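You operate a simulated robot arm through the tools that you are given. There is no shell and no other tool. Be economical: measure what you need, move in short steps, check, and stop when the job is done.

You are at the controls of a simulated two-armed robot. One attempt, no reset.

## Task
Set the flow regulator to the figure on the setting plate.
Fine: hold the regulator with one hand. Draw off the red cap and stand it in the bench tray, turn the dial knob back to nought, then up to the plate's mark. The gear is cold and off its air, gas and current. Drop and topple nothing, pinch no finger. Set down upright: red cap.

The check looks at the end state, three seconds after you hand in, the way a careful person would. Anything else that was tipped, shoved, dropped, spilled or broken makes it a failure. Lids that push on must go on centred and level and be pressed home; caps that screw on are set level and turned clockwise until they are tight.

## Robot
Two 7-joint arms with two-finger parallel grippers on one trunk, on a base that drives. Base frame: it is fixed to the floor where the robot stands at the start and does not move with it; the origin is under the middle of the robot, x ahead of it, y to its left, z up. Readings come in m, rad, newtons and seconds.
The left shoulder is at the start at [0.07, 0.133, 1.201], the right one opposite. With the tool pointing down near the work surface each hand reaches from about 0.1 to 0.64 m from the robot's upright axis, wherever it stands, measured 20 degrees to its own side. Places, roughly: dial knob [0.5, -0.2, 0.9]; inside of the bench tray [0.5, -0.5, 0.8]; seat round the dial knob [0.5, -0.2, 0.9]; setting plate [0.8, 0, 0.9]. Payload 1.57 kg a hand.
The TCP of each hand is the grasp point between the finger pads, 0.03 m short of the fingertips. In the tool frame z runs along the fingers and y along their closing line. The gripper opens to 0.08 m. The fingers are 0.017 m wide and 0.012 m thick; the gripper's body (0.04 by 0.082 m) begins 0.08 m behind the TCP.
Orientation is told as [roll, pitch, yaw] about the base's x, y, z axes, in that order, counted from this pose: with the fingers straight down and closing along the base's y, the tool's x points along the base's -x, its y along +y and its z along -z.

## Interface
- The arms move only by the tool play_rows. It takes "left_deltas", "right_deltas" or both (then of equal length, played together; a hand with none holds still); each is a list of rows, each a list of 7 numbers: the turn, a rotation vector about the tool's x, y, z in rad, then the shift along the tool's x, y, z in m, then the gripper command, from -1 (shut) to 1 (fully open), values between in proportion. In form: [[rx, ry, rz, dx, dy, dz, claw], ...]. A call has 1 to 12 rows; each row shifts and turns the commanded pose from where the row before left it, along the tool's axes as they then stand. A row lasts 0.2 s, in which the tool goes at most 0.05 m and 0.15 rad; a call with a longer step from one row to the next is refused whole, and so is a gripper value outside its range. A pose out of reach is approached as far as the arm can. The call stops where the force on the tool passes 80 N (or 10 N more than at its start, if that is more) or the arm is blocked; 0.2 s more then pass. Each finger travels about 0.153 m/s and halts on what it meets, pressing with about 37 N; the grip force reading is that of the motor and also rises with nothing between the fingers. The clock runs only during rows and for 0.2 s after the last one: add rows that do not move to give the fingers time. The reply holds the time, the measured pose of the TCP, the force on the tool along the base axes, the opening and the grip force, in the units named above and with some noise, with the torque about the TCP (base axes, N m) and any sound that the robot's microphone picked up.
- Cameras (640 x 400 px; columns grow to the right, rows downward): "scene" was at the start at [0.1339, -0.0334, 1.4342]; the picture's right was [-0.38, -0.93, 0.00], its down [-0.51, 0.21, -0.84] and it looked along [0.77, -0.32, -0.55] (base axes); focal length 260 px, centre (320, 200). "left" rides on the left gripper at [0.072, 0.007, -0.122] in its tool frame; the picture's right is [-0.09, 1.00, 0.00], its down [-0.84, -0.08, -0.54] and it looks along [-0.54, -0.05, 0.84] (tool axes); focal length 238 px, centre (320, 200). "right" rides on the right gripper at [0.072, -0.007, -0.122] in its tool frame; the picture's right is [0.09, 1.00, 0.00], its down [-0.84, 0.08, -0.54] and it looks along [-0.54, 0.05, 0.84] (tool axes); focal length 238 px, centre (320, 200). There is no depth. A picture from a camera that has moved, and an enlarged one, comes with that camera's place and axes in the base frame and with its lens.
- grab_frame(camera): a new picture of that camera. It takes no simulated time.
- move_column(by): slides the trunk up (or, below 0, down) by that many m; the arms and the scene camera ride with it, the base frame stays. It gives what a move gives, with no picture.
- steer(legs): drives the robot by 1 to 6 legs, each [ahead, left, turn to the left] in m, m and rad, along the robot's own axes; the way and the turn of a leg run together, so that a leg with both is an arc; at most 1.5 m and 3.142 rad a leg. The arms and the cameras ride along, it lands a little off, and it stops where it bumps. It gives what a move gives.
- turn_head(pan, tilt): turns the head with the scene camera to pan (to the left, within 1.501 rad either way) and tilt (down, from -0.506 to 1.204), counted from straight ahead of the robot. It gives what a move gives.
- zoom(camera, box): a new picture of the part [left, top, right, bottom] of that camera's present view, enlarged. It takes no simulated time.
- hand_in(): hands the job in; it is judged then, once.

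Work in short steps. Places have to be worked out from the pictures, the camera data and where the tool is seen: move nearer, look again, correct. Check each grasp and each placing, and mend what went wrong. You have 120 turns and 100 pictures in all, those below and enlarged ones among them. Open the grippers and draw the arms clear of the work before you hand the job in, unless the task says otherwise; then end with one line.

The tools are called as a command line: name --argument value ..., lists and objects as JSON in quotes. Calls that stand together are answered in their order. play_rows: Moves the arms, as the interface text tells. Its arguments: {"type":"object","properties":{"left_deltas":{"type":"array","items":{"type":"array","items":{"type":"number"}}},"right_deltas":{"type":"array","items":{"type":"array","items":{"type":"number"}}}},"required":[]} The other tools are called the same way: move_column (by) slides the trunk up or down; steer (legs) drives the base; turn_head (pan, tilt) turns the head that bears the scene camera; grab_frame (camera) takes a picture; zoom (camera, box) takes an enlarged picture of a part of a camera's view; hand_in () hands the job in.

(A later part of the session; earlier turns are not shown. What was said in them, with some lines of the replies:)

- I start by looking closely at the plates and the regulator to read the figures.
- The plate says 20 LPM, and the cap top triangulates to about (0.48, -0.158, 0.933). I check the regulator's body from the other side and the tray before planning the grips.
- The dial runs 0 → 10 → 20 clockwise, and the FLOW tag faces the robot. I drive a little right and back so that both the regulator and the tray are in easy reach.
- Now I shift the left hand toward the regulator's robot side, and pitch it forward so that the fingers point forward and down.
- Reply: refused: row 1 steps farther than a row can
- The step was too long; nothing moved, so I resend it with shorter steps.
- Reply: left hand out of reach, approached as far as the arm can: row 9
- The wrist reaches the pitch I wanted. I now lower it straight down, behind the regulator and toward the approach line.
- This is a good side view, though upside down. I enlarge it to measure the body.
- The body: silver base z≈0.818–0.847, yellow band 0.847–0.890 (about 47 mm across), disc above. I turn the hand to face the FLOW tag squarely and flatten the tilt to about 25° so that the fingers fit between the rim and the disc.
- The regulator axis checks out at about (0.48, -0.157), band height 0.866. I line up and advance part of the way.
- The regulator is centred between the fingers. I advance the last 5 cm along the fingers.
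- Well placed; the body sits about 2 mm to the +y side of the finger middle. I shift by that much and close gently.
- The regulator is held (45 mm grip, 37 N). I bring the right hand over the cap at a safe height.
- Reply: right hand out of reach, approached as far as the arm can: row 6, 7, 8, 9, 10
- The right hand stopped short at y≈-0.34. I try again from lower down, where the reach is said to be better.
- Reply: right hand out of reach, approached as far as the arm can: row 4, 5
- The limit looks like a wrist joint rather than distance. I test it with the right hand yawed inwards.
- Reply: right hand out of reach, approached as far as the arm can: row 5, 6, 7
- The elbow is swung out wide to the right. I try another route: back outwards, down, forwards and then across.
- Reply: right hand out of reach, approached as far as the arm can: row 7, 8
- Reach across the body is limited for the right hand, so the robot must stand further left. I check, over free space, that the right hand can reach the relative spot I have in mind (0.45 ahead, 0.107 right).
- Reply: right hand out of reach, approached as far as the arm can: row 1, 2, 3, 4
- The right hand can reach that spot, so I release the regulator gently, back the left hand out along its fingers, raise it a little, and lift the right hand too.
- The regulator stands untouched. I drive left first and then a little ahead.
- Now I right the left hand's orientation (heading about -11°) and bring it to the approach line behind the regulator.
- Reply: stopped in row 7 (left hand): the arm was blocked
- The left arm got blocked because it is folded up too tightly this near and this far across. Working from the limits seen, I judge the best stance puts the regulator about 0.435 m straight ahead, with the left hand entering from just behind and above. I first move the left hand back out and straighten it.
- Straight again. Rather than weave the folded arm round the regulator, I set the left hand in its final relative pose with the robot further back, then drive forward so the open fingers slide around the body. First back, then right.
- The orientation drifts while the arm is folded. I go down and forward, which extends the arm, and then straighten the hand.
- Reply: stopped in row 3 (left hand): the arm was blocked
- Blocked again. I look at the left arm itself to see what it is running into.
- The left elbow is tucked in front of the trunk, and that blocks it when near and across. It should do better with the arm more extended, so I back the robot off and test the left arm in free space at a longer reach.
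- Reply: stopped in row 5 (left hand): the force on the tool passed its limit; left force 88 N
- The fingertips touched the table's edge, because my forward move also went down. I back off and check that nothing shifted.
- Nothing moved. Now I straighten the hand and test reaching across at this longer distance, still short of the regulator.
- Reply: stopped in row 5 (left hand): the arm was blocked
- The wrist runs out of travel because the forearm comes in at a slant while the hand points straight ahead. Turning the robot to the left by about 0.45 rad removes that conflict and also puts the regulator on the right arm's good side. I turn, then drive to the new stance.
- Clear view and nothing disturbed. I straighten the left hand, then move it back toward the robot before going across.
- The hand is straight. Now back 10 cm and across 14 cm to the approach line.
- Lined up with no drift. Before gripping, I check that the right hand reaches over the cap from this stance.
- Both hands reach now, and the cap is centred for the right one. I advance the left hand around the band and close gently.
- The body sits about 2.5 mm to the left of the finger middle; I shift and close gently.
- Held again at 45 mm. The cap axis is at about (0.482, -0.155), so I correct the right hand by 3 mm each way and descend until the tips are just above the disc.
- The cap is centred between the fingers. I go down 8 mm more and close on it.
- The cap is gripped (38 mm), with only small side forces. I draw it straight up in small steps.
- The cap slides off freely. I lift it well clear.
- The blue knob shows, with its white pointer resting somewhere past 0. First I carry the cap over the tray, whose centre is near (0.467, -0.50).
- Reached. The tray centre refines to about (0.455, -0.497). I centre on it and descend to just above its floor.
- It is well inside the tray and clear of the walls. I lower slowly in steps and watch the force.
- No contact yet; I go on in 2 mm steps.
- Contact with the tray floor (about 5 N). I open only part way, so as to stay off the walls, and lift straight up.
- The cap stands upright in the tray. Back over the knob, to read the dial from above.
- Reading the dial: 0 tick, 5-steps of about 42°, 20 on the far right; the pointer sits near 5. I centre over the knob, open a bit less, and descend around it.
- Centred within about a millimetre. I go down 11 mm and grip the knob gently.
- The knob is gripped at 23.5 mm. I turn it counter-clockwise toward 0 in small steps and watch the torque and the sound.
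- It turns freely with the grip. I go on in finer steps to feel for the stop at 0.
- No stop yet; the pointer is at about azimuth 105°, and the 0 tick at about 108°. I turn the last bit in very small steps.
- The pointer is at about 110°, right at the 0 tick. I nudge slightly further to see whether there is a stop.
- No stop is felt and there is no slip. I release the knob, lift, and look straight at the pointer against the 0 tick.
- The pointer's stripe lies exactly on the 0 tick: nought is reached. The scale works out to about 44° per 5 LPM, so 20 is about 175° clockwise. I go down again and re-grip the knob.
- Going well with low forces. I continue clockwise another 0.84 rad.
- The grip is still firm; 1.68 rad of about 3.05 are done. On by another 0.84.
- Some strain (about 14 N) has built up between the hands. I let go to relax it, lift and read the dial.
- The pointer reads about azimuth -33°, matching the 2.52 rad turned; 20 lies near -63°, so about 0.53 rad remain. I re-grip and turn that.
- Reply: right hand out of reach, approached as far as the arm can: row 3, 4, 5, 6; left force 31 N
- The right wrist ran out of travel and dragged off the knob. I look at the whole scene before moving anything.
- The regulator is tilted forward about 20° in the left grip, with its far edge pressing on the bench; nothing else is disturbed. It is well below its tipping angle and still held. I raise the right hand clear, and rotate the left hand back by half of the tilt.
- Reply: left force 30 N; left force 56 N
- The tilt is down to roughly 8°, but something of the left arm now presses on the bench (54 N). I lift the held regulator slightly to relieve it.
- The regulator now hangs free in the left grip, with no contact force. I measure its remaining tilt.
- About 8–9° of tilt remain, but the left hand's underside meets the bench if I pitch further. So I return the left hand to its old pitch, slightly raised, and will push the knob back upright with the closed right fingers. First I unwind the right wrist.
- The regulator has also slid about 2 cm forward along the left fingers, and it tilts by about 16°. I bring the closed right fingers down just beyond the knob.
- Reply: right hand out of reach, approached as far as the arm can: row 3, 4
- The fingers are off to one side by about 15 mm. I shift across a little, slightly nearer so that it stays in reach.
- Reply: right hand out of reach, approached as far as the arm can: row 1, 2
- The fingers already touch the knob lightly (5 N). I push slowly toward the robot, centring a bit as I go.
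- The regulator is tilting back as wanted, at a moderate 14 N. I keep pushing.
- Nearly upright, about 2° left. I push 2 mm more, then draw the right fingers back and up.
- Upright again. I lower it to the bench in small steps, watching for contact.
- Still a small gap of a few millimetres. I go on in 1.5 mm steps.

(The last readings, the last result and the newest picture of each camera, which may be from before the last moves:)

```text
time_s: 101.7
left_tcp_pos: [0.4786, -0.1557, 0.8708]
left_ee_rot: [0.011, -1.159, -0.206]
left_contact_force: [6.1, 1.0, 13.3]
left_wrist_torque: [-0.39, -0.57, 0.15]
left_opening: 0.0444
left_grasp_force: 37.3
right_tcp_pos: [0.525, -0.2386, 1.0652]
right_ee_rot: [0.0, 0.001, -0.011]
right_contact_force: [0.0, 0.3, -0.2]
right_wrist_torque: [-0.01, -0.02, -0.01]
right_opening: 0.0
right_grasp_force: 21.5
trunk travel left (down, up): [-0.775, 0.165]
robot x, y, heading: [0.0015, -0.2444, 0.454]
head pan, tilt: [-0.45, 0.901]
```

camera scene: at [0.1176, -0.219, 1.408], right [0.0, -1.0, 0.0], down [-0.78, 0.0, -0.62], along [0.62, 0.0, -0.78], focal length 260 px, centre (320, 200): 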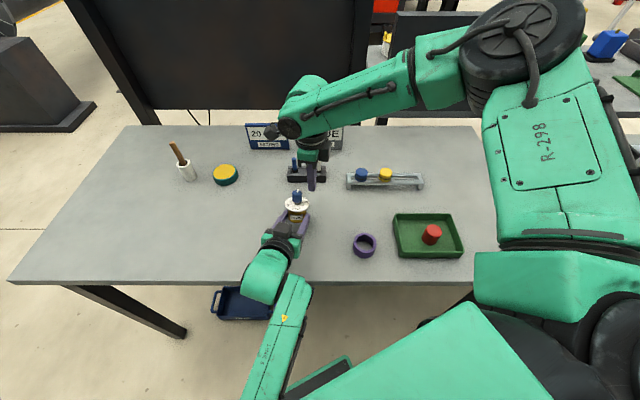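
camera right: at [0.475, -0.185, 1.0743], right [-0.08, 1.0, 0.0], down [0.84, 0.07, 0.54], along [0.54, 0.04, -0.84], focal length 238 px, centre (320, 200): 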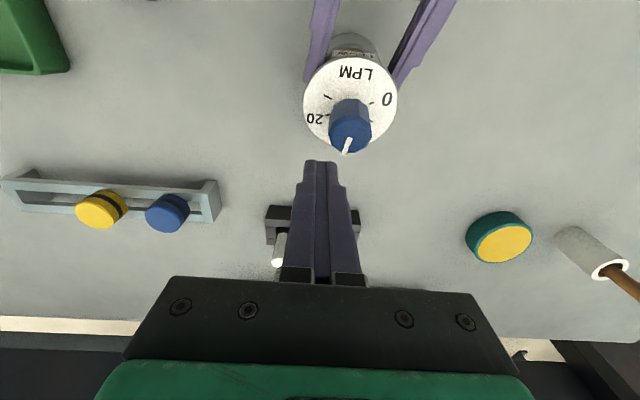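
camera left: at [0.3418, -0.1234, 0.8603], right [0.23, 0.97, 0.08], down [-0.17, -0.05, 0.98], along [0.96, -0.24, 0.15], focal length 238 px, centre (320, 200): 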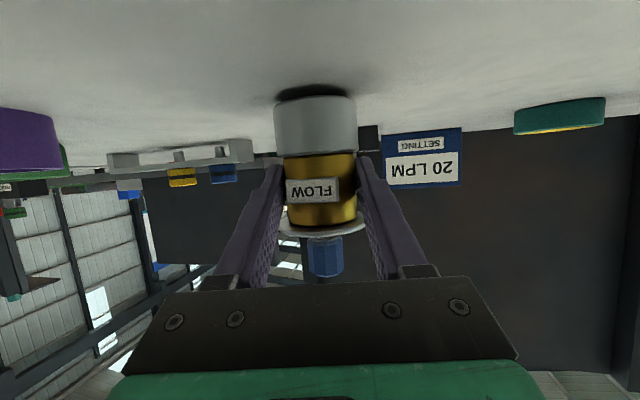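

It stands on the bench (13 N). I release gently to let it settle and look.

play_rows --left_deltas '[[0, 0, 0, 0, 0, 0, 0.15], [0, 0, 0, 0, 0, 0, 0.25], [0, 0, 0, 0, 0, 0, 0.5], [0, 0, 0, 0, 0, 0, 0.9], [0, 0, 0, 0, 0, 0, 0.9]]'

grab_frame --camera "left"

zoom --camera "scene" --box '[256, 180, 336, 230]'

```text
time_s: 102.9
left_tcp_pos: [0.4767, -0.1562, 0.8683]
left_ee_rot: [0.008, -1.15, -0.206]
left_contact_force: [-0.3, 0.4, -0.1]
left_wrist_torque: [0.03, 0.0, -0.02]
left_opening: 0.0759
left_grasp_force: 0.0
right_tcp_pos: [0.5252, -0.2383, 1.0637]
right_ee_rot: [-0.001, 0.001, -0.01]
right_contact_force: [0.1, 0.9, -0.3]
right_wrist_torque: [-0.01, 0.02, -0.01]
right_opening: 0.0
right_grasp_force: 21.0
trunk travel left (down, up): [-0.775, 0.165]
robot x, y, heading: [-0.0006, -0.2451, 0.455]
head pan, tilt: [-0.45, 0.901]
```

```text
13 pictures are left
camera left: at [0.3408, -0.1223, 0.8525], right [0.23, 0.97, 0.09], down [-0.16, -0.05, 0.99], along [0.96, -0.24, 0.15], focal length 238 px, centre (320, 200)
```

left: 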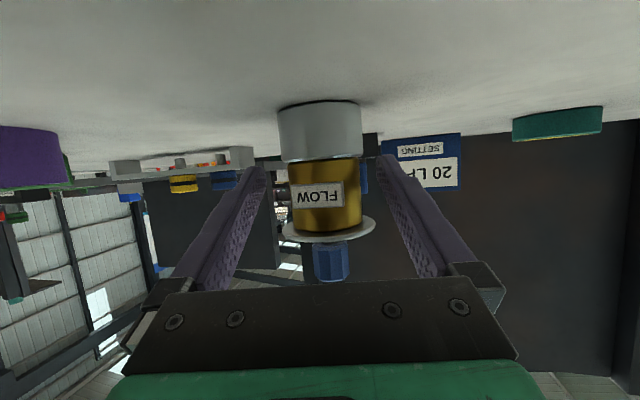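

```text
8.00 times, centred on (296, 205) of scene
camera zoom: at [0.1212, -0.2196, 1.4075], right [0.0, -1.0, 0.0], down [-0.78, 0.0, -0.62], along [0.62, 0.0, -0.78], focal length 2076 px, centre (512, 160)
```

zoom: 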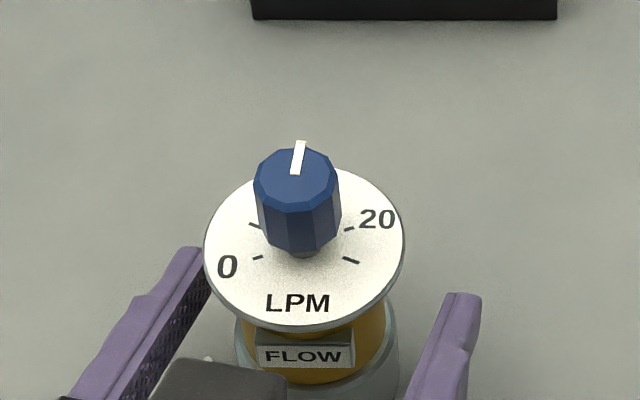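

It stands square on the bench, at about (0.4945, -0.156), and the pointer now reads about 13. I bring the left hand forward so that the body is centred in its grip, and close again.

play_rows --left_deltas '[[0, 0, 0, -0.0036, 0.0027, 0.008, 1], [0, 0, 0, -0.0037, 0, 0.0083, 1], [0, 0, 0, 0, 0, 0, 0.5], [0, 0, 0, 0, 0, 0, 0.3], [0, 0, 0, 0, 0, 0, 0.2], [0, 0, 0, 0, 0, 0, 0.1], [0, 0, 0, 0, 0, 0, 0], [0, 0, 0, 0, 0, 0, -0.3], [0, 0, 0, 0, 0, 0, -1], [0, 0, 0, 0, 0, 0, -1]]' --right_deltas '[[0, 0, -0.14, 0, 0, 0, -0.5], [0, 0, -0.14, 0, 0, 0, 0], [0, 0, -0.14, 0, 0, 0, 0.3], [0, 0, -0.14, 0, 0, 0, 0.3], [0, 0, -0.14, 0, 0, 0, 0.3], [0, 0, -0.14, 0, 0, 0, 0.3], [0, 0, -0.07, 0, 0, 0, 0.3], [0, 0, 0, 0, 0, 0, 0.3], [0, 0, 0, 0, 0, 0, 0.3], [0, 0, 0, 0, 0, 0, 0.3]]'

```text
time_s: 105.1
left_tcp_pos: [0.4887, -0.145, 0.8538]
left_ee_rot: [0.071, -1.122, -0.264]
left_contact_force: [0.4, 0.1, -2.1]
left_wrist_torque: [0.02, 0.03, -0.03]
left_opening: 0.0506
left_grasp_force: 37.2
right_tcp_pos: [0.5266, -0.2376, 1.0665]
right_ee_rot: [-0.001, 0.001, 0.899]
right_contact_force: [-0.6, 0.2, -0.6]
right_wrist_torque: [-0.01, 0.04, 0.01]
right_opening: 0.052
right_grasp_force: 0.0
trunk travel left (down, up): [-0.775, 0.165]
robot x, y, heading: [0.0004, -0.2425, 0.459]
head pan, tilt: [-0.45, 0.901]
```

The left hand drifted lower and it now holds the silver base (50 mm). I check whether the regulator still stands true.

grab_frame --camera "left"

zoom --camera "scene" --box '[256, 180, 336, 230]'

```text
11 pictures are left
camera left: at [0.3524, -0.1116, 0.8428], right [0.23, 0.97, 0.11], down [-0.15, -0.08, 0.99], along [0.96, -0.25, 0.12], focal length 238 px, centre (320, 200)
```

left: 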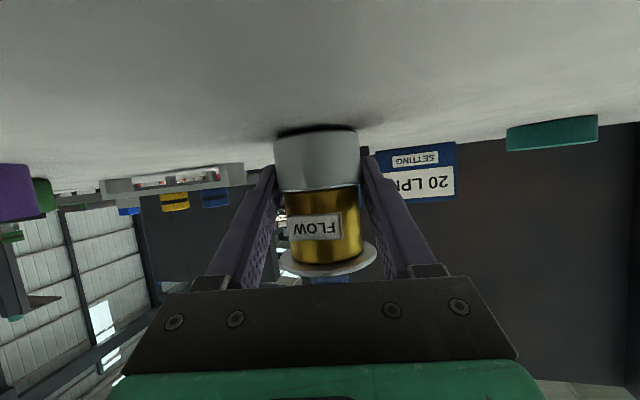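

```text
8.00 times, centred on (296, 205) of scene
camera zoom: at [0.1215, -0.2194, 1.4075], right [0.0, -1.0, 0.0], down [-0.78, 0.0, -0.62], along [0.62, 0.0, -0.78], focal length 2076 px, centre (512, 160)
```

zoom: 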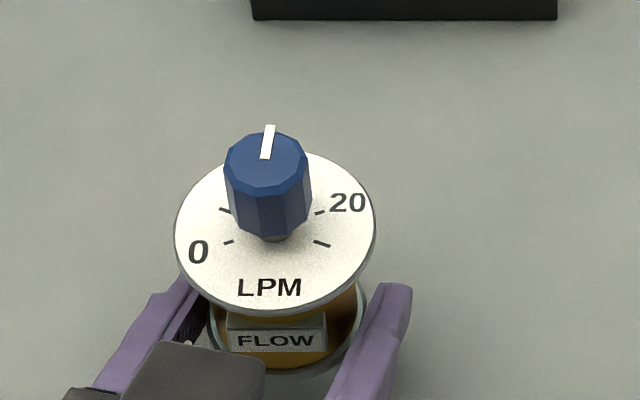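

The regulator was carried about 1 cm sideways and its base seems slightly lifted. I open to let it settle, lift the open hand back to band height with its orientation corrected, and will close the gap by driving rather than stretching the arm.

play_rows --left_deltas '[[0, 0, 0, 0, 0, 0, 0.3], [0, 0, 0, 0, 0, 0, 0.5], [0, 0, 0, 0, 0, 0, 1], [0, 0, 0, 0, 0, 0, 1], [0.013, -0.011, -0.028, 0, 0, 0, 1], [0, 0, 0, -0.0058, -0.003, -0.0042, 1], [0, 0, 0, -0.0058, -0.003, -0.0042, 1], [0, 0, 0, 0, 0, 0, 1]]'

steer --legs '[[0.022, 0, 0]]'

grab_frame --camera "left"

```text
time_s: 106.9
left_tcp_pos: [0.4893, -0.1485, 0.8766]
left_ee_rot: [0.011, -1.148, -0.202]
left_contact_force: [0.1, -0.5, 0.1]
left_wrist_torque: [0.0, 0.01, 0.0]
left_opening: 0.0798
left_grasp_force: 0.0
right_tcp_pos: [0.5261, -0.2385, 1.0659]
right_ee_rot: [0.001, 0.0, 0.9]
right_contact_force: [-0.1, 1.3, -0.2]
right_wrist_torque: [-0.01, 0.0, -0.02]
right_opening: 0.0517
right_grasp_force: 0.1
trunk travel left (down, up): [-0.775, 0.165]
robot x, y, heading: [-0.001, -0.2386, 0.452]
head pan, tilt: [-0.45, 0.901]
```

```text
time_s: 107.7
left_tcp_pos: [0.5058, -0.1421, 0.8774]
left_ee_rot: [0.01, -1.148, -0.206]
left_contact_force: [0.0, 0.1, -0.2]
left_wrist_torque: [0.02, 0.03, 0.03]
left_opening: 0.0799
left_grasp_force: 0.1
right_tcp_pos: [0.5417, -0.2308, 1.068]
right_ee_rot: [-0.002, -0.004, 0.898]
right_contact_force: [-0.7, -0.1, -0.7]
right_wrist_torque: [0.01, -0.02, 0.03]
right_opening: 0.052
right_grasp_force: 0.1
trunk travel left (down, up): [-0.775, 0.165]
robot x, y, heading: [0.0168, -0.2346, 0.449]
head pan, tilt: [-0.45, 0.901]
```

```text
9 pictures are left
camera left: at [0.369, -0.1087, 0.8607], right [0.23, 0.97, 0.09], down [-0.16, -0.05, 0.99], along [0.96, -0.24, 0.15], focal length 238 px, centre (320, 200)
```

left: 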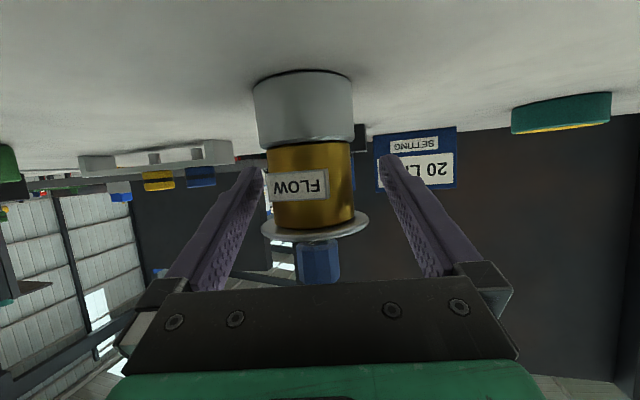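

The regulator stands flat. I shift the left hand by 5 mm sideways, 9 mm down and a little back, then close on the yellow band.

play_rows --left_deltas '[[0, 0, 0, 0.004, -0.0024, -0.002, 1], [0, 0, 0, 0.004, -0.0023, -0.002, 1], [0, 0, 0, 0, 0, 0, 1]]'

play_rows --left_deltas '[[0, 0, 0, 0, 0, 0, 0.5], [0, 0, 0, 0, 0, 0, 0.3], [0, 0, 0, 0, 0, 0, 0.2], [0, 0, 0, 0, 0, 0, 0.1], [0, 0, 0, 0, 0, 0, 0], [0, 0, 0, 0, 0, 0, -0.3], [0, 0, 0, 0, 0, 0, -1], [0, 0, 0, 0, 0, 0, -1]]'

```text
time_s: 108.5
left_tcp_pos: [0.5005, -0.1433, 0.8674]
left_ee_rot: [0.007, -1.142, -0.206]
left_contact_force: [0.4, 0.1, -0.7]
left_wrist_torque: [-0.01, 0.0, 0.06]
left_opening: 0.0803
left_grasp_force: 0.2
right_tcp_pos: [0.5457, -0.2294, 1.0646]
right_ee_rot: [0.001, 0.002, 0.899]
right_contact_force: [0.7, 0.6, 0.1]
right_wrist_torque: [-0.02, 0.02, 0.02]
right_opening: 0.0519
right_grasp_force: 0.0
trunk travel left (down, up): [-0.775, 0.165]
robot x, y, heading: [0.0163, -0.2341, 0.447]
head pan, tilt: [-0.45, 0.901]
```

```text
time_s: 110.3
left_tcp_pos: [0.4994, -0.1446, 0.8667]
left_ee_rot: [0.008, -1.143, -0.204]
left_contact_force: [-0.9, -0.4, -0.5]
left_wrist_torque: [-0.07, 0.02, -0.02]
left_opening: 0.0447
left_grasp_force: 37.1
right_tcp_pos: [0.5448, -0.2273, 1.0655]
right_ee_rot: [0.0, 0.001, 0.898]
right_contact_force: [-0.2, 0.0, 0.0]
right_wrist_torque: [-0.02, 0.01, 0.0]
right_opening: 0.0521
right_grasp_force: 0.1
trunk travel left (down, up): [-0.775, 0.165]
robot x, y, heading: [0.0177, -0.2352, 0.451]
head pan, tilt: [-0.45, 0.901]
```

A firm 44.7 mm grip with no drift. I move the right hand over the knob and take a look.

play_rows --right_deltas '[[0, 0, 0, -0.0119, 0.029, 0, 0.3], [0, 0, 0, -0.0119, 0.029, 0, 0.3], [0, 0, 0, -0.0119, 0.029, 0.01, 0.3], [0, 0, 0, 0, 0, 0, 0.3]]'

zoom --camera "right" --box '[240, 70, 400, 170]'

```text
time_s: 111.3
left_tcp_pos: [0.5007, -0.1424, 0.8682]
left_ee_rot: [0.011, -1.142, -0.206]
left_contact_force: [0.5, 0.0, 0.7]
left_wrist_torque: [-0.05, 0.03, 0.0]
left_opening: 0.0446
left_grasp_force: 37.6
right_tcp_pos: [0.5001, -0.1471, 1.0558]
right_ee_rot: [0.001, 0.0, 0.899]
right_contact_force: [0.0, -0.9, 0.4]
right_wrist_torque: [0.01, 0.01, 0.01]
right_opening: 0.0519
right_grasp_force: 0.0
trunk travel left (down, up): [-0.775, 0.165]
robot x, y, heading: [0.0191, -0.2327, 0.452]
head pan, tilt: [-0.45, 0.901]
```

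```text
4.00 times, centred on (320, 120) of right
camera zoom: at [0.4603, -0.2066, 1.1767], right [-0.84, 0.55, 0.0], down [0.46, 0.7, 0.54], along [0.3, 0.45, -0.84], focal length 953 px, centre (320, 520)
```

zoom: 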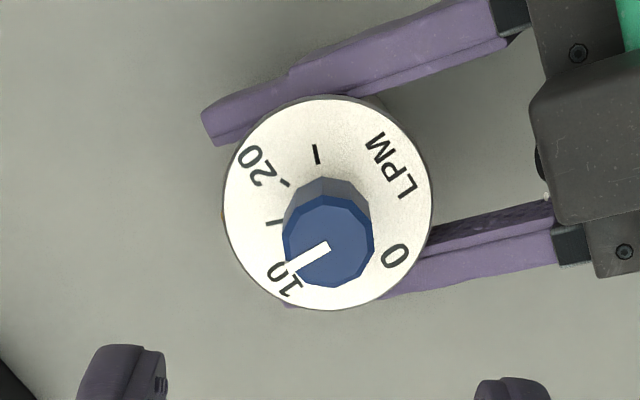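

Centred within 3 mm. I correct, descend, grip the knob, and turn clockwise by 1.0 rad, staying inside the good wrist range.

play_rows --right_deltas '[[0, 0, 0, -0.0025, 0.002, 0.03, 0.3], [0, 0, 0, 0, 0, 0.04, 0.3], [0, 0, 0, 0, 0, 0.035, 0.3], [0, 0, 0, 0, 0, 0.022, 0.3], [0, 0, 0, 0, 0, 0, 0], [0, 0, 0, 0, 0, 0, -0.2], [0, 0, 0, 0, 0, 0, -0.35], [0, 0, 0, 0, 0, 0, -1], [0, 0, 0, 0, 0, 0, -1]]'

play_rows --right_deltas '[[0, 0, 0.1, 0, 0, 0, -1], [0, 0, 0.1, 0, 0, 0, -1], [0, 0, 0.1, 0, 0, 0, -1], [0, 0, 0.1, 0, 0, 0, -1], [0, 0, 0.1, 0, 0, 0, -1], [0, 0, 0, 0, 0, 0, -1]]'

```text
time_s: 113.3
left_tcp_pos: [0.4999, -0.1431, 0.8671]
left_ee_rot: [0.009, -1.142, -0.206]
left_contact_force: [10.5, -3.0, -0.7]
left_wrist_torque: [0.12, 0.61, 0.01]
left_opening: 0.0448
left_grasp_force: 36.4
right_tcp_pos: [0.4978, -0.1464, 0.9304]
right_ee_rot: [0.001, 0.0, 0.899]
right_contact_force: [-10.5, 3.2, 0.5]
right_wrist_torque: [0.11, 0.01, 0.03]
right_opening: 0.0231
right_grasp_force: 35.4
trunk travel left (down, up): [-0.775, 0.165]
robot x, y, heading: [0.0192, -0.2322, 0.451]
head pan, tilt: [-0.45, 0.901]
```

```text
time_s: 114.7
left_tcp_pos: [0.5003, -0.1424, 0.868]
left_ee_rot: [0.007, -1.144, -0.207]
left_contact_force: [20.9, -15.0, -2.5]
left_wrist_torque: [0.48, 0.46, 0.08]
left_opening: 0.0447
left_grasp_force: 37.0
right_tcp_pos: [0.4977, -0.1449, 0.9288]
right_ee_rot: [0.004, 0.0, 0.397]
right_contact_force: [-21.3, 14.1, 1.2]
right_wrist_torque: [0.4, 0.83, 0.03]
right_opening: 0.023
right_grasp_force: 35.3
trunk travel left (down, up): [-0.775, 0.165]
robot x, y, heading: [0.0177, -0.2366, 0.451]
head pan, tilt: [-0.45, 0.901]
```

Some sideways strain has appeared (about 25 N), so I shift the right hand about 2.5 mm in the direction that relieves it before turning on.

play_rows --right_deltas '[[0, 0, 0, 0.0013, 0.0022, 0, -1], [0, 0, 0, 0, 0, 0, -1]]'

```text
time_s: 115.3
left_tcp_pos: [0.4999, -0.1439, 0.8682]
left_ee_rot: [0.01, -1.145, -0.206]
left_contact_force: [-0.7, -13.3, 6.5]
left_wrist_torque: [0.41, -0.59, 0.03]
left_opening: 0.0446
left_grasp_force: 36.9
right_tcp_pos: [0.4988, -0.1448, 0.9299]
right_ee_rot: [0.0, -0.002, 0.397]
right_contact_force: [0.9, 13.0, -6.1]
right_wrist_torque: [0.39, 0.56, 0.02]
right_opening: 0.0225
right_grasp_force: 36.2
right hand out of reach, approached as far as the arm can: row 1
trunk travel left (down, up): [-0.775, 0.165]
robot x, y, heading: [0.0229, -0.2317, 0.452]
head pan, tilt: [-0.45, 0.901]
```

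The right hand is right at its reach limit here, but the strain has dropped. I continue turning in a short chunk and watch for drift.

play_rows --right_deltas '[[0, 0, 0.08, 0, 0, 0, -1], [0, 0, 0.08, 0, 0, 0, -1], [0, 0, 0, 0, 0, 0, -1]]'

```text
time_s: 116.1
left_tcp_pos: [0.5006, -0.1443, 0.8683]
left_ee_rot: [0.007, -1.145, -0.205]
left_contact_force: [-15.1, -14.1, 16.5]
left_wrist_torque: [0.28, -0.58, 0.03]
left_opening: 0.0449
left_grasp_force: 37.2
right_tcp_pos: [0.4981, -0.1452, 0.93]
right_ee_rot: [0.0, -0.002, 0.238]
right_contact_force: [14.3, 14.8, -14.3]
right_wrist_torque: [0.62, -0.32, 0.0]
right_opening: 0.0227
right_grasp_force: 35.1
trunk travel left (down, up): [-0.775, 0.165]
robot x, y, heading: [0.0168, -0.2311, 0.45]
head pan, tilt: [-0.45, 0.901]
```

Position is steady, but the strain is building again. I open and re-close in place to relax the grip.

play_rows --right_deltas '[[0, 0, 0, 0, 0, 0, -0.3], [0, 0, 0, 0, 0, 0, 0], [0, 0, 0, 0, 0, 0, 0.1], [0, 0, 0, 0, 0, 0, 0.1], [0, 0, 0, 0, 0, 0, -0.2], [0, 0, 0, 0, 0, 0, -0.35], [0, 0, 0, 0, 0, 0, -1], [0, 0, 0, 0, 0, 0, -1]]'

zoom --camera "scene" --box '[248, 180, 328, 230]'

```text
time_s: 117.9
left_tcp_pos: [0.5008, -0.1432, 0.8684]
left_ee_rot: [0.009, -1.143, -0.204]
left_contact_force: [2.4, -4.2, -0.8]
left_wrist_torque: [-0.13, 0.04, 0.04]
left_opening: 0.0448
left_grasp_force: 37.1
right_tcp_pos: [0.497, -0.1445, 0.9306]
right_ee_rot: [0.001, 0.0, 0.239]
right_contact_force: [-3.1, 3.9, 0.7]
right_wrist_torque: [0.41, 0.11, 0.06]
right_opening: 0.0227
right_grasp_force: 34.8
trunk travel left (down, up): [-0.775, 0.165]
robot x, y, heading: [0.017, -0.2333, 0.451]
head pan, tilt: [-0.45, 0.901]
```

```text
8.00 times, centred on (288, 205) of scene
camera zoom: at [0.1411, -0.2099, 1.4075], right [0.0, -1.0, 0.0], down [-0.78, 0.0, -0.62], along [0.62, 0.0, -0.78], focal length 2076 px, centre (576, 160)
```

zoom: 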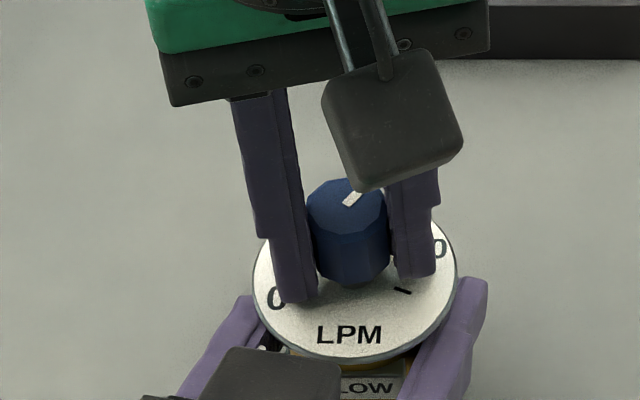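

Relaxed, and the pointer is at about -39°. I turn 0.4 rad more.

play_rows --right_deltas '[[0, 0, 0.08, 0, 0, 0, -1], [0, 0, 0.08, 0, 0, 0, -1], [0, 0, 0.08, 0, 0, 0, -1], [0, 0, 0.08, 0, 0, 0, -1], [0, 0, 0.08, 0, 0, 0, -1], [0, 0, 0, 0, 0, 0, -1]]'

```text
time_s: 119.3
left_tcp_pos: [0.4994, -0.1435, 0.8675]
left_ee_rot: [0.009, -1.143, -0.206]
left_contact_force: [8.1, -18.1, -1.6]
left_wrist_torque: [0.64, 0.26, 0.07]
left_opening: 0.0446
left_grasp_force: 36.9
right_tcp_pos: [0.4969, -0.143, 0.9313]
right_ee_rot: [0.004, -0.001, -0.16]
right_contact_force: [-8.0, 18.1, 2.0]
right_wrist_torque: [0.51, 0.23, 0.08]
right_opening: 0.0226
right_grasp_force: 35.6
trunk travel left (down, up): [-0.775, 0.165]
robot x, y, heading: [0.0225, -0.2295, 0.454]
head pan, tilt: [-0.45, 0.901]
```

I let go, lift, and read the dial.

play_rows --right_deltas '[[0, 0, 0, 0, 0, 0, -0.3], [0, 0, 0, 0, 0, 0, 0], [0, 0, 0, 0, 0, 0, 0.3], [0, 0, 0, 0, 0, -0.01, 0.3], [0, 0, 0, 0, 0, -0.03, 0.3], [0, 0, 0, 0, 0, -0.04, 0.3], [0, 0, 0, 0, 0, -0.04, 0.3], [0, 0, 0, 0, 0, 0, 0.3]]'

zoom --camera "scene" --box '[264, 190, 328, 230]'

```text
time_s: 121.1
left_tcp_pos: [0.5017, -0.1426, 0.8659]
left_ee_rot: [0.011, -1.143, -0.206]
left_contact_force: [-0.7, -0.8, -0.5]
left_wrist_torque: [0.0, 0.03, -0.02]
left_opening: 0.0447
left_grasp_force: 37.6
right_tcp_pos: [0.4951, -0.1434, 1.0498]
right_ee_rot: [-0.003, 0.0, -0.16]
right_contact_force: [0.8, 0.1, -0.8]
right_wrist_torque: [-0.01, -0.01, 0.0]
right_opening: 0.0523
right_grasp_force: 0.0
trunk travel left (down, up): [-0.775, 0.165]
robot x, y, heading: [0.0191, -0.2312, 0.449]
head pan, tilt: [-0.45, 0.901]
```

```text
10.00 times, centred on (296, 210) of scene
camera zoom: at [0.1416, -0.2099, 1.4074], right [0.0, -1.0, 0.0], down [-0.78, 0.0, -0.62], along [0.62, 0.0, -0.78], focal length 2596 px, centre (560, 100)
```

zoom: 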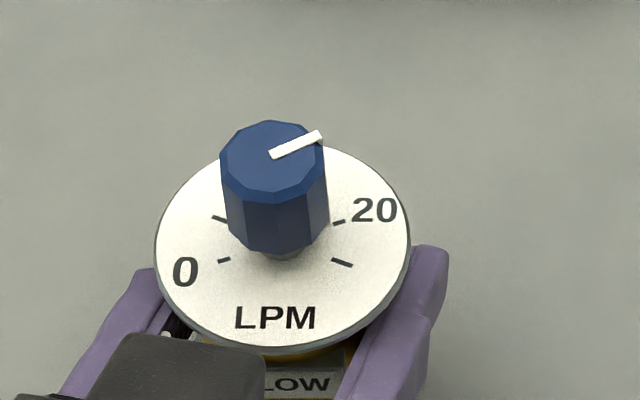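

The pointer is at about -62° and the 20 tick at about -67.5°. I re-grip and turn the last 0.10 rad.

play_rows --right_deltas '[[0, 0, 0, 0, 0, 0.04, 0.3], [0, 0, 0, 0, 0, 0.04, 0.3], [0, 0, 0, 0, 0, 0.03, 0.3], [0, 0, 0, 0, 0, 0.009, 0.3], [0, 0, 0, 0, 0, 0, 0], [0, 0, 0, 0, 0, 0, -0.2], [0, 0, 0, 0, 0, 0, -0.35], [0, 0, 0, 0, 0, 0, -1], [0, 0, 0, 0, 0, 0, -1]]'

play_rows --right_deltas '[[0, 0, 0.05, 0, 0, 0, -1], [0, 0, 0.05, 0, 0, 0, -1], [0, 0, 0, 0, 0, 0, -1], [0, 0, 0, 0, 0, 0, -0.3], [0, 0, 0, 0, 0, 0, 0], [0, 0, 0, 0, 0, 0, 0.3], [0, 0, 0, 0, 0, -0.01, 0.3], [0, 0, 0, 0, 0, -0.03, 0.3], [0, 0, 0, 0, 0, -0.04, 0.3], [0, 0, 0, 0, 0, -0.04, 0.3], [0, 0, 0, 0, 0, 0, 0.3]]'

zoom --camera "scene" --box '[264, 190, 328, 230]'

```text
time_s: 123.1
left_tcp_pos: [0.5002, -0.1433, 0.8677]
left_ee_rot: [0.009, -1.145, -0.205]
left_contact_force: [-2.4, -8.4, 1.5]
left_wrist_torque: [0.2, -0.01, 0.01]
left_opening: 0.0446
left_grasp_force: 36.7
right_tcp_pos: [0.4962, -0.1436, 0.9323]
right_ee_rot: [0.001, -0.001, -0.161]
right_contact_force: [2.4, 8.7, -1.5]
right_wrist_torque: [0.36, -0.08, 0.02]
right_opening: 0.0226
right_grasp_force: 34.9
trunk travel left (down, up): [-0.775, 0.165]
robot x, y, heading: [0.0197, -0.2317, 0.45]
head pan, tilt: [-0.45, 0.901]
```

```text
time_s: 125.5
left_tcp_pos: [0.5008, -0.1423, 0.8668]
left_ee_rot: [0.008, -1.144, -0.205]
left_contact_force: [-1.0, 0.4, 0.9]
left_wrist_torque: [-0.02, -0.02, 0.0]
left_opening: 0.0448
left_grasp_force: 37.6
right_tcp_pos: [0.4984, -0.1457, 1.0515]
right_ee_rot: [0.0, 0.0, -0.26]
right_contact_force: [1.0, -0.8, 0.3]
right_wrist_torque: [-0.04, 0.03, 0.03]
right_opening: 0.0519
right_grasp_force: 0.1
trunk travel left (down, up): [-0.775, 0.165]
robot x, y, heading: [0.0201, -0.2294, 0.453]
head pan, tilt: [-0.45, 0.901]
```

```text
10.00 times, centred on (296, 210) of scene
camera zoom: at [0.1416, -0.2099, 1.4074], right [0.0, -1.0, 0.0], down [-0.78, 0.0, -0.62], along [0.62, 0.0, -0.78], focal length 2596 px, centre (560, 100)
```

zoom: 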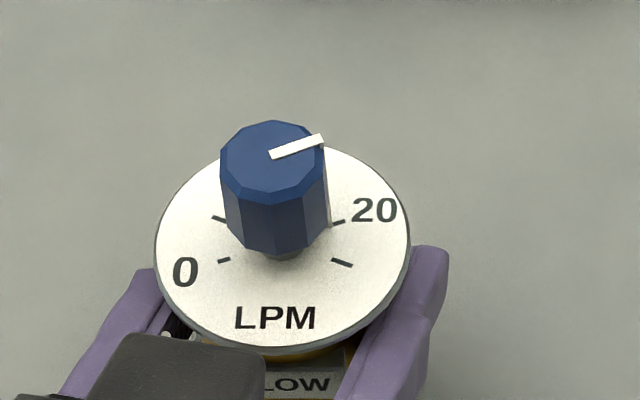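

The pointer's stripe now runs right into the 20 tick. I release the regulator gently, back the left hand straight out, and draw the right hand away.

play_rows --left_deltas '[[0, 0, 0, 0, 0, 0, 0.2], [0, 0, 0, 0, 0, 0, 0.4], [0, 0, 0, 0, 0, 0, 1], [0, 0, 0, 0, 0, 0, 1], [0, 0, 0, 0, 0, -0.02, 1], [0, 0, 0, 0, 0, -0.03, 1], [0, 0, 0, 0, 0, -0.03, 1], [0, 0, 0, 0, 0, -0.03, 1], [0, 0, 0, 0, 0, 0, 1]]' --right_deltas '[[0, 0, 0, 0, 0, -0.01, 0.3], [0, 0, 0, 0, -0.02, -0.01, 0.3], [0, 0, 0, 0, -0.03, 0, 0.3], [0, 0, 0, 0, -0.03, 0, 0.5], [0, 0, 0, 0, -0.03, 0, 0.5], [0, 0, 0, 0, -0.03, 0, 0.5], [0, 0, 0, 0, 0, 0, 0.5], [0, 0, 0, 0, 0, 0, 0.5], [0, 0, 0, 0, 0, 0, 0.5]]'

grab_frame --camera "scene"

```text
time_s: 127.5
left_tcp_pos: [0.4022, -0.1243, 0.914]
left_ee_rot: [0.005, -1.146, -0.202]
left_contact_force: [-0.2, -0.2, -0.4]
left_wrist_torque: [0.0, -0.01, -0.01]
left_opening: 0.0799
left_grasp_force: 0.1
right_tcp_pos: [0.4622, -0.2805, 1.0691]
right_ee_rot: [0.002, 0.0, -0.261]
right_contact_force: [0.7, -0.9, 0.0]
right_wrist_torque: [0.0, -0.03, 0.0]
right_opening: 0.0601
right_grasp_force: 0.2
trunk travel left (down, up): [-0.775, 0.165]
robot x, y, heading: [0.02, -0.2322, 0.451]
head pan, tilt: [-0.45, 0.901]
```

```text
4 pictures are left
camera scene: at [0.1413, -0.2106, 1.4075], right [0.0, -1.0, 0.0], down [-0.78, 0.0, -0.62], along [0.62, 0.0, -0.78], focal length 260 px, centre (320, 200)
```

scene: 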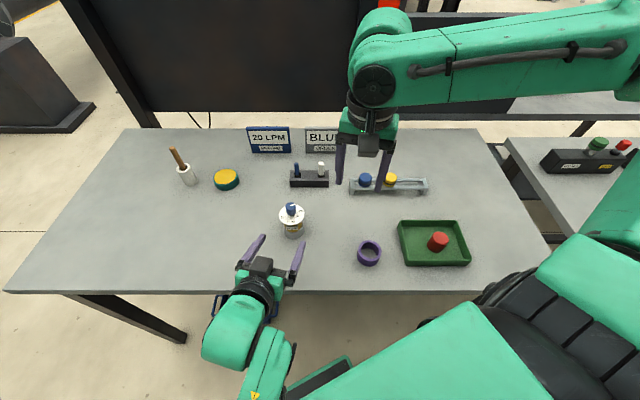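

Everything stands in its place, and both hands are clear. One last close look at the dial after the release.

zoom --camera "scene" --box '[260, 195, 324, 235]'

zoom --camera "scene" --box '[390, 205, 486, 265]'

```text
10.00 times, centred on (292, 215) of scene
camera zoom: at [0.1413, -0.2106, 1.4075], right [0.0, -1.0, 0.0], down [-0.78, 0.0, -0.62], along [0.62, 0.0, -0.78], focal length 2596 px, centre (600, 50)
```

zoom: 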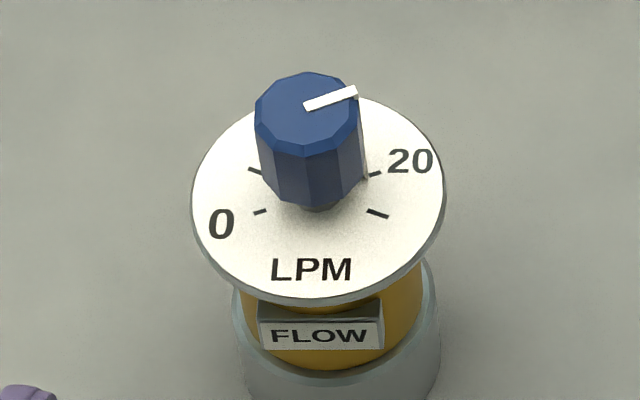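

```text
6.67 times, centred on (438, 235) of scene
camera zoom: at [0.1413, -0.2106, 1.4075], right [0.0, -1.0, 0.0], down [-0.78, 0.0, -0.62], along [0.62, 0.0, -0.78], focal length 1730 px, centre (-467, -33)
```

zoom: 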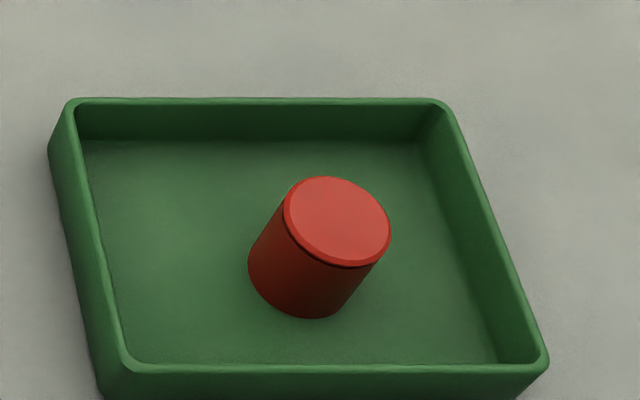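

The pointer is on 20, the regulator stands upright, and the cap stands upright in the tray. I hand in.

hand_in

```text
The job is handed in.
```

The regulator is set to 20 LPM after being turned back to nought, and the red cap stands upright in the bench tray. During the turn my right wrist ran out of travel and tilted the regulator forward. I stood it upright again about 2 cm from where it was, finished the setting, and disturbed nothing else on the bench.
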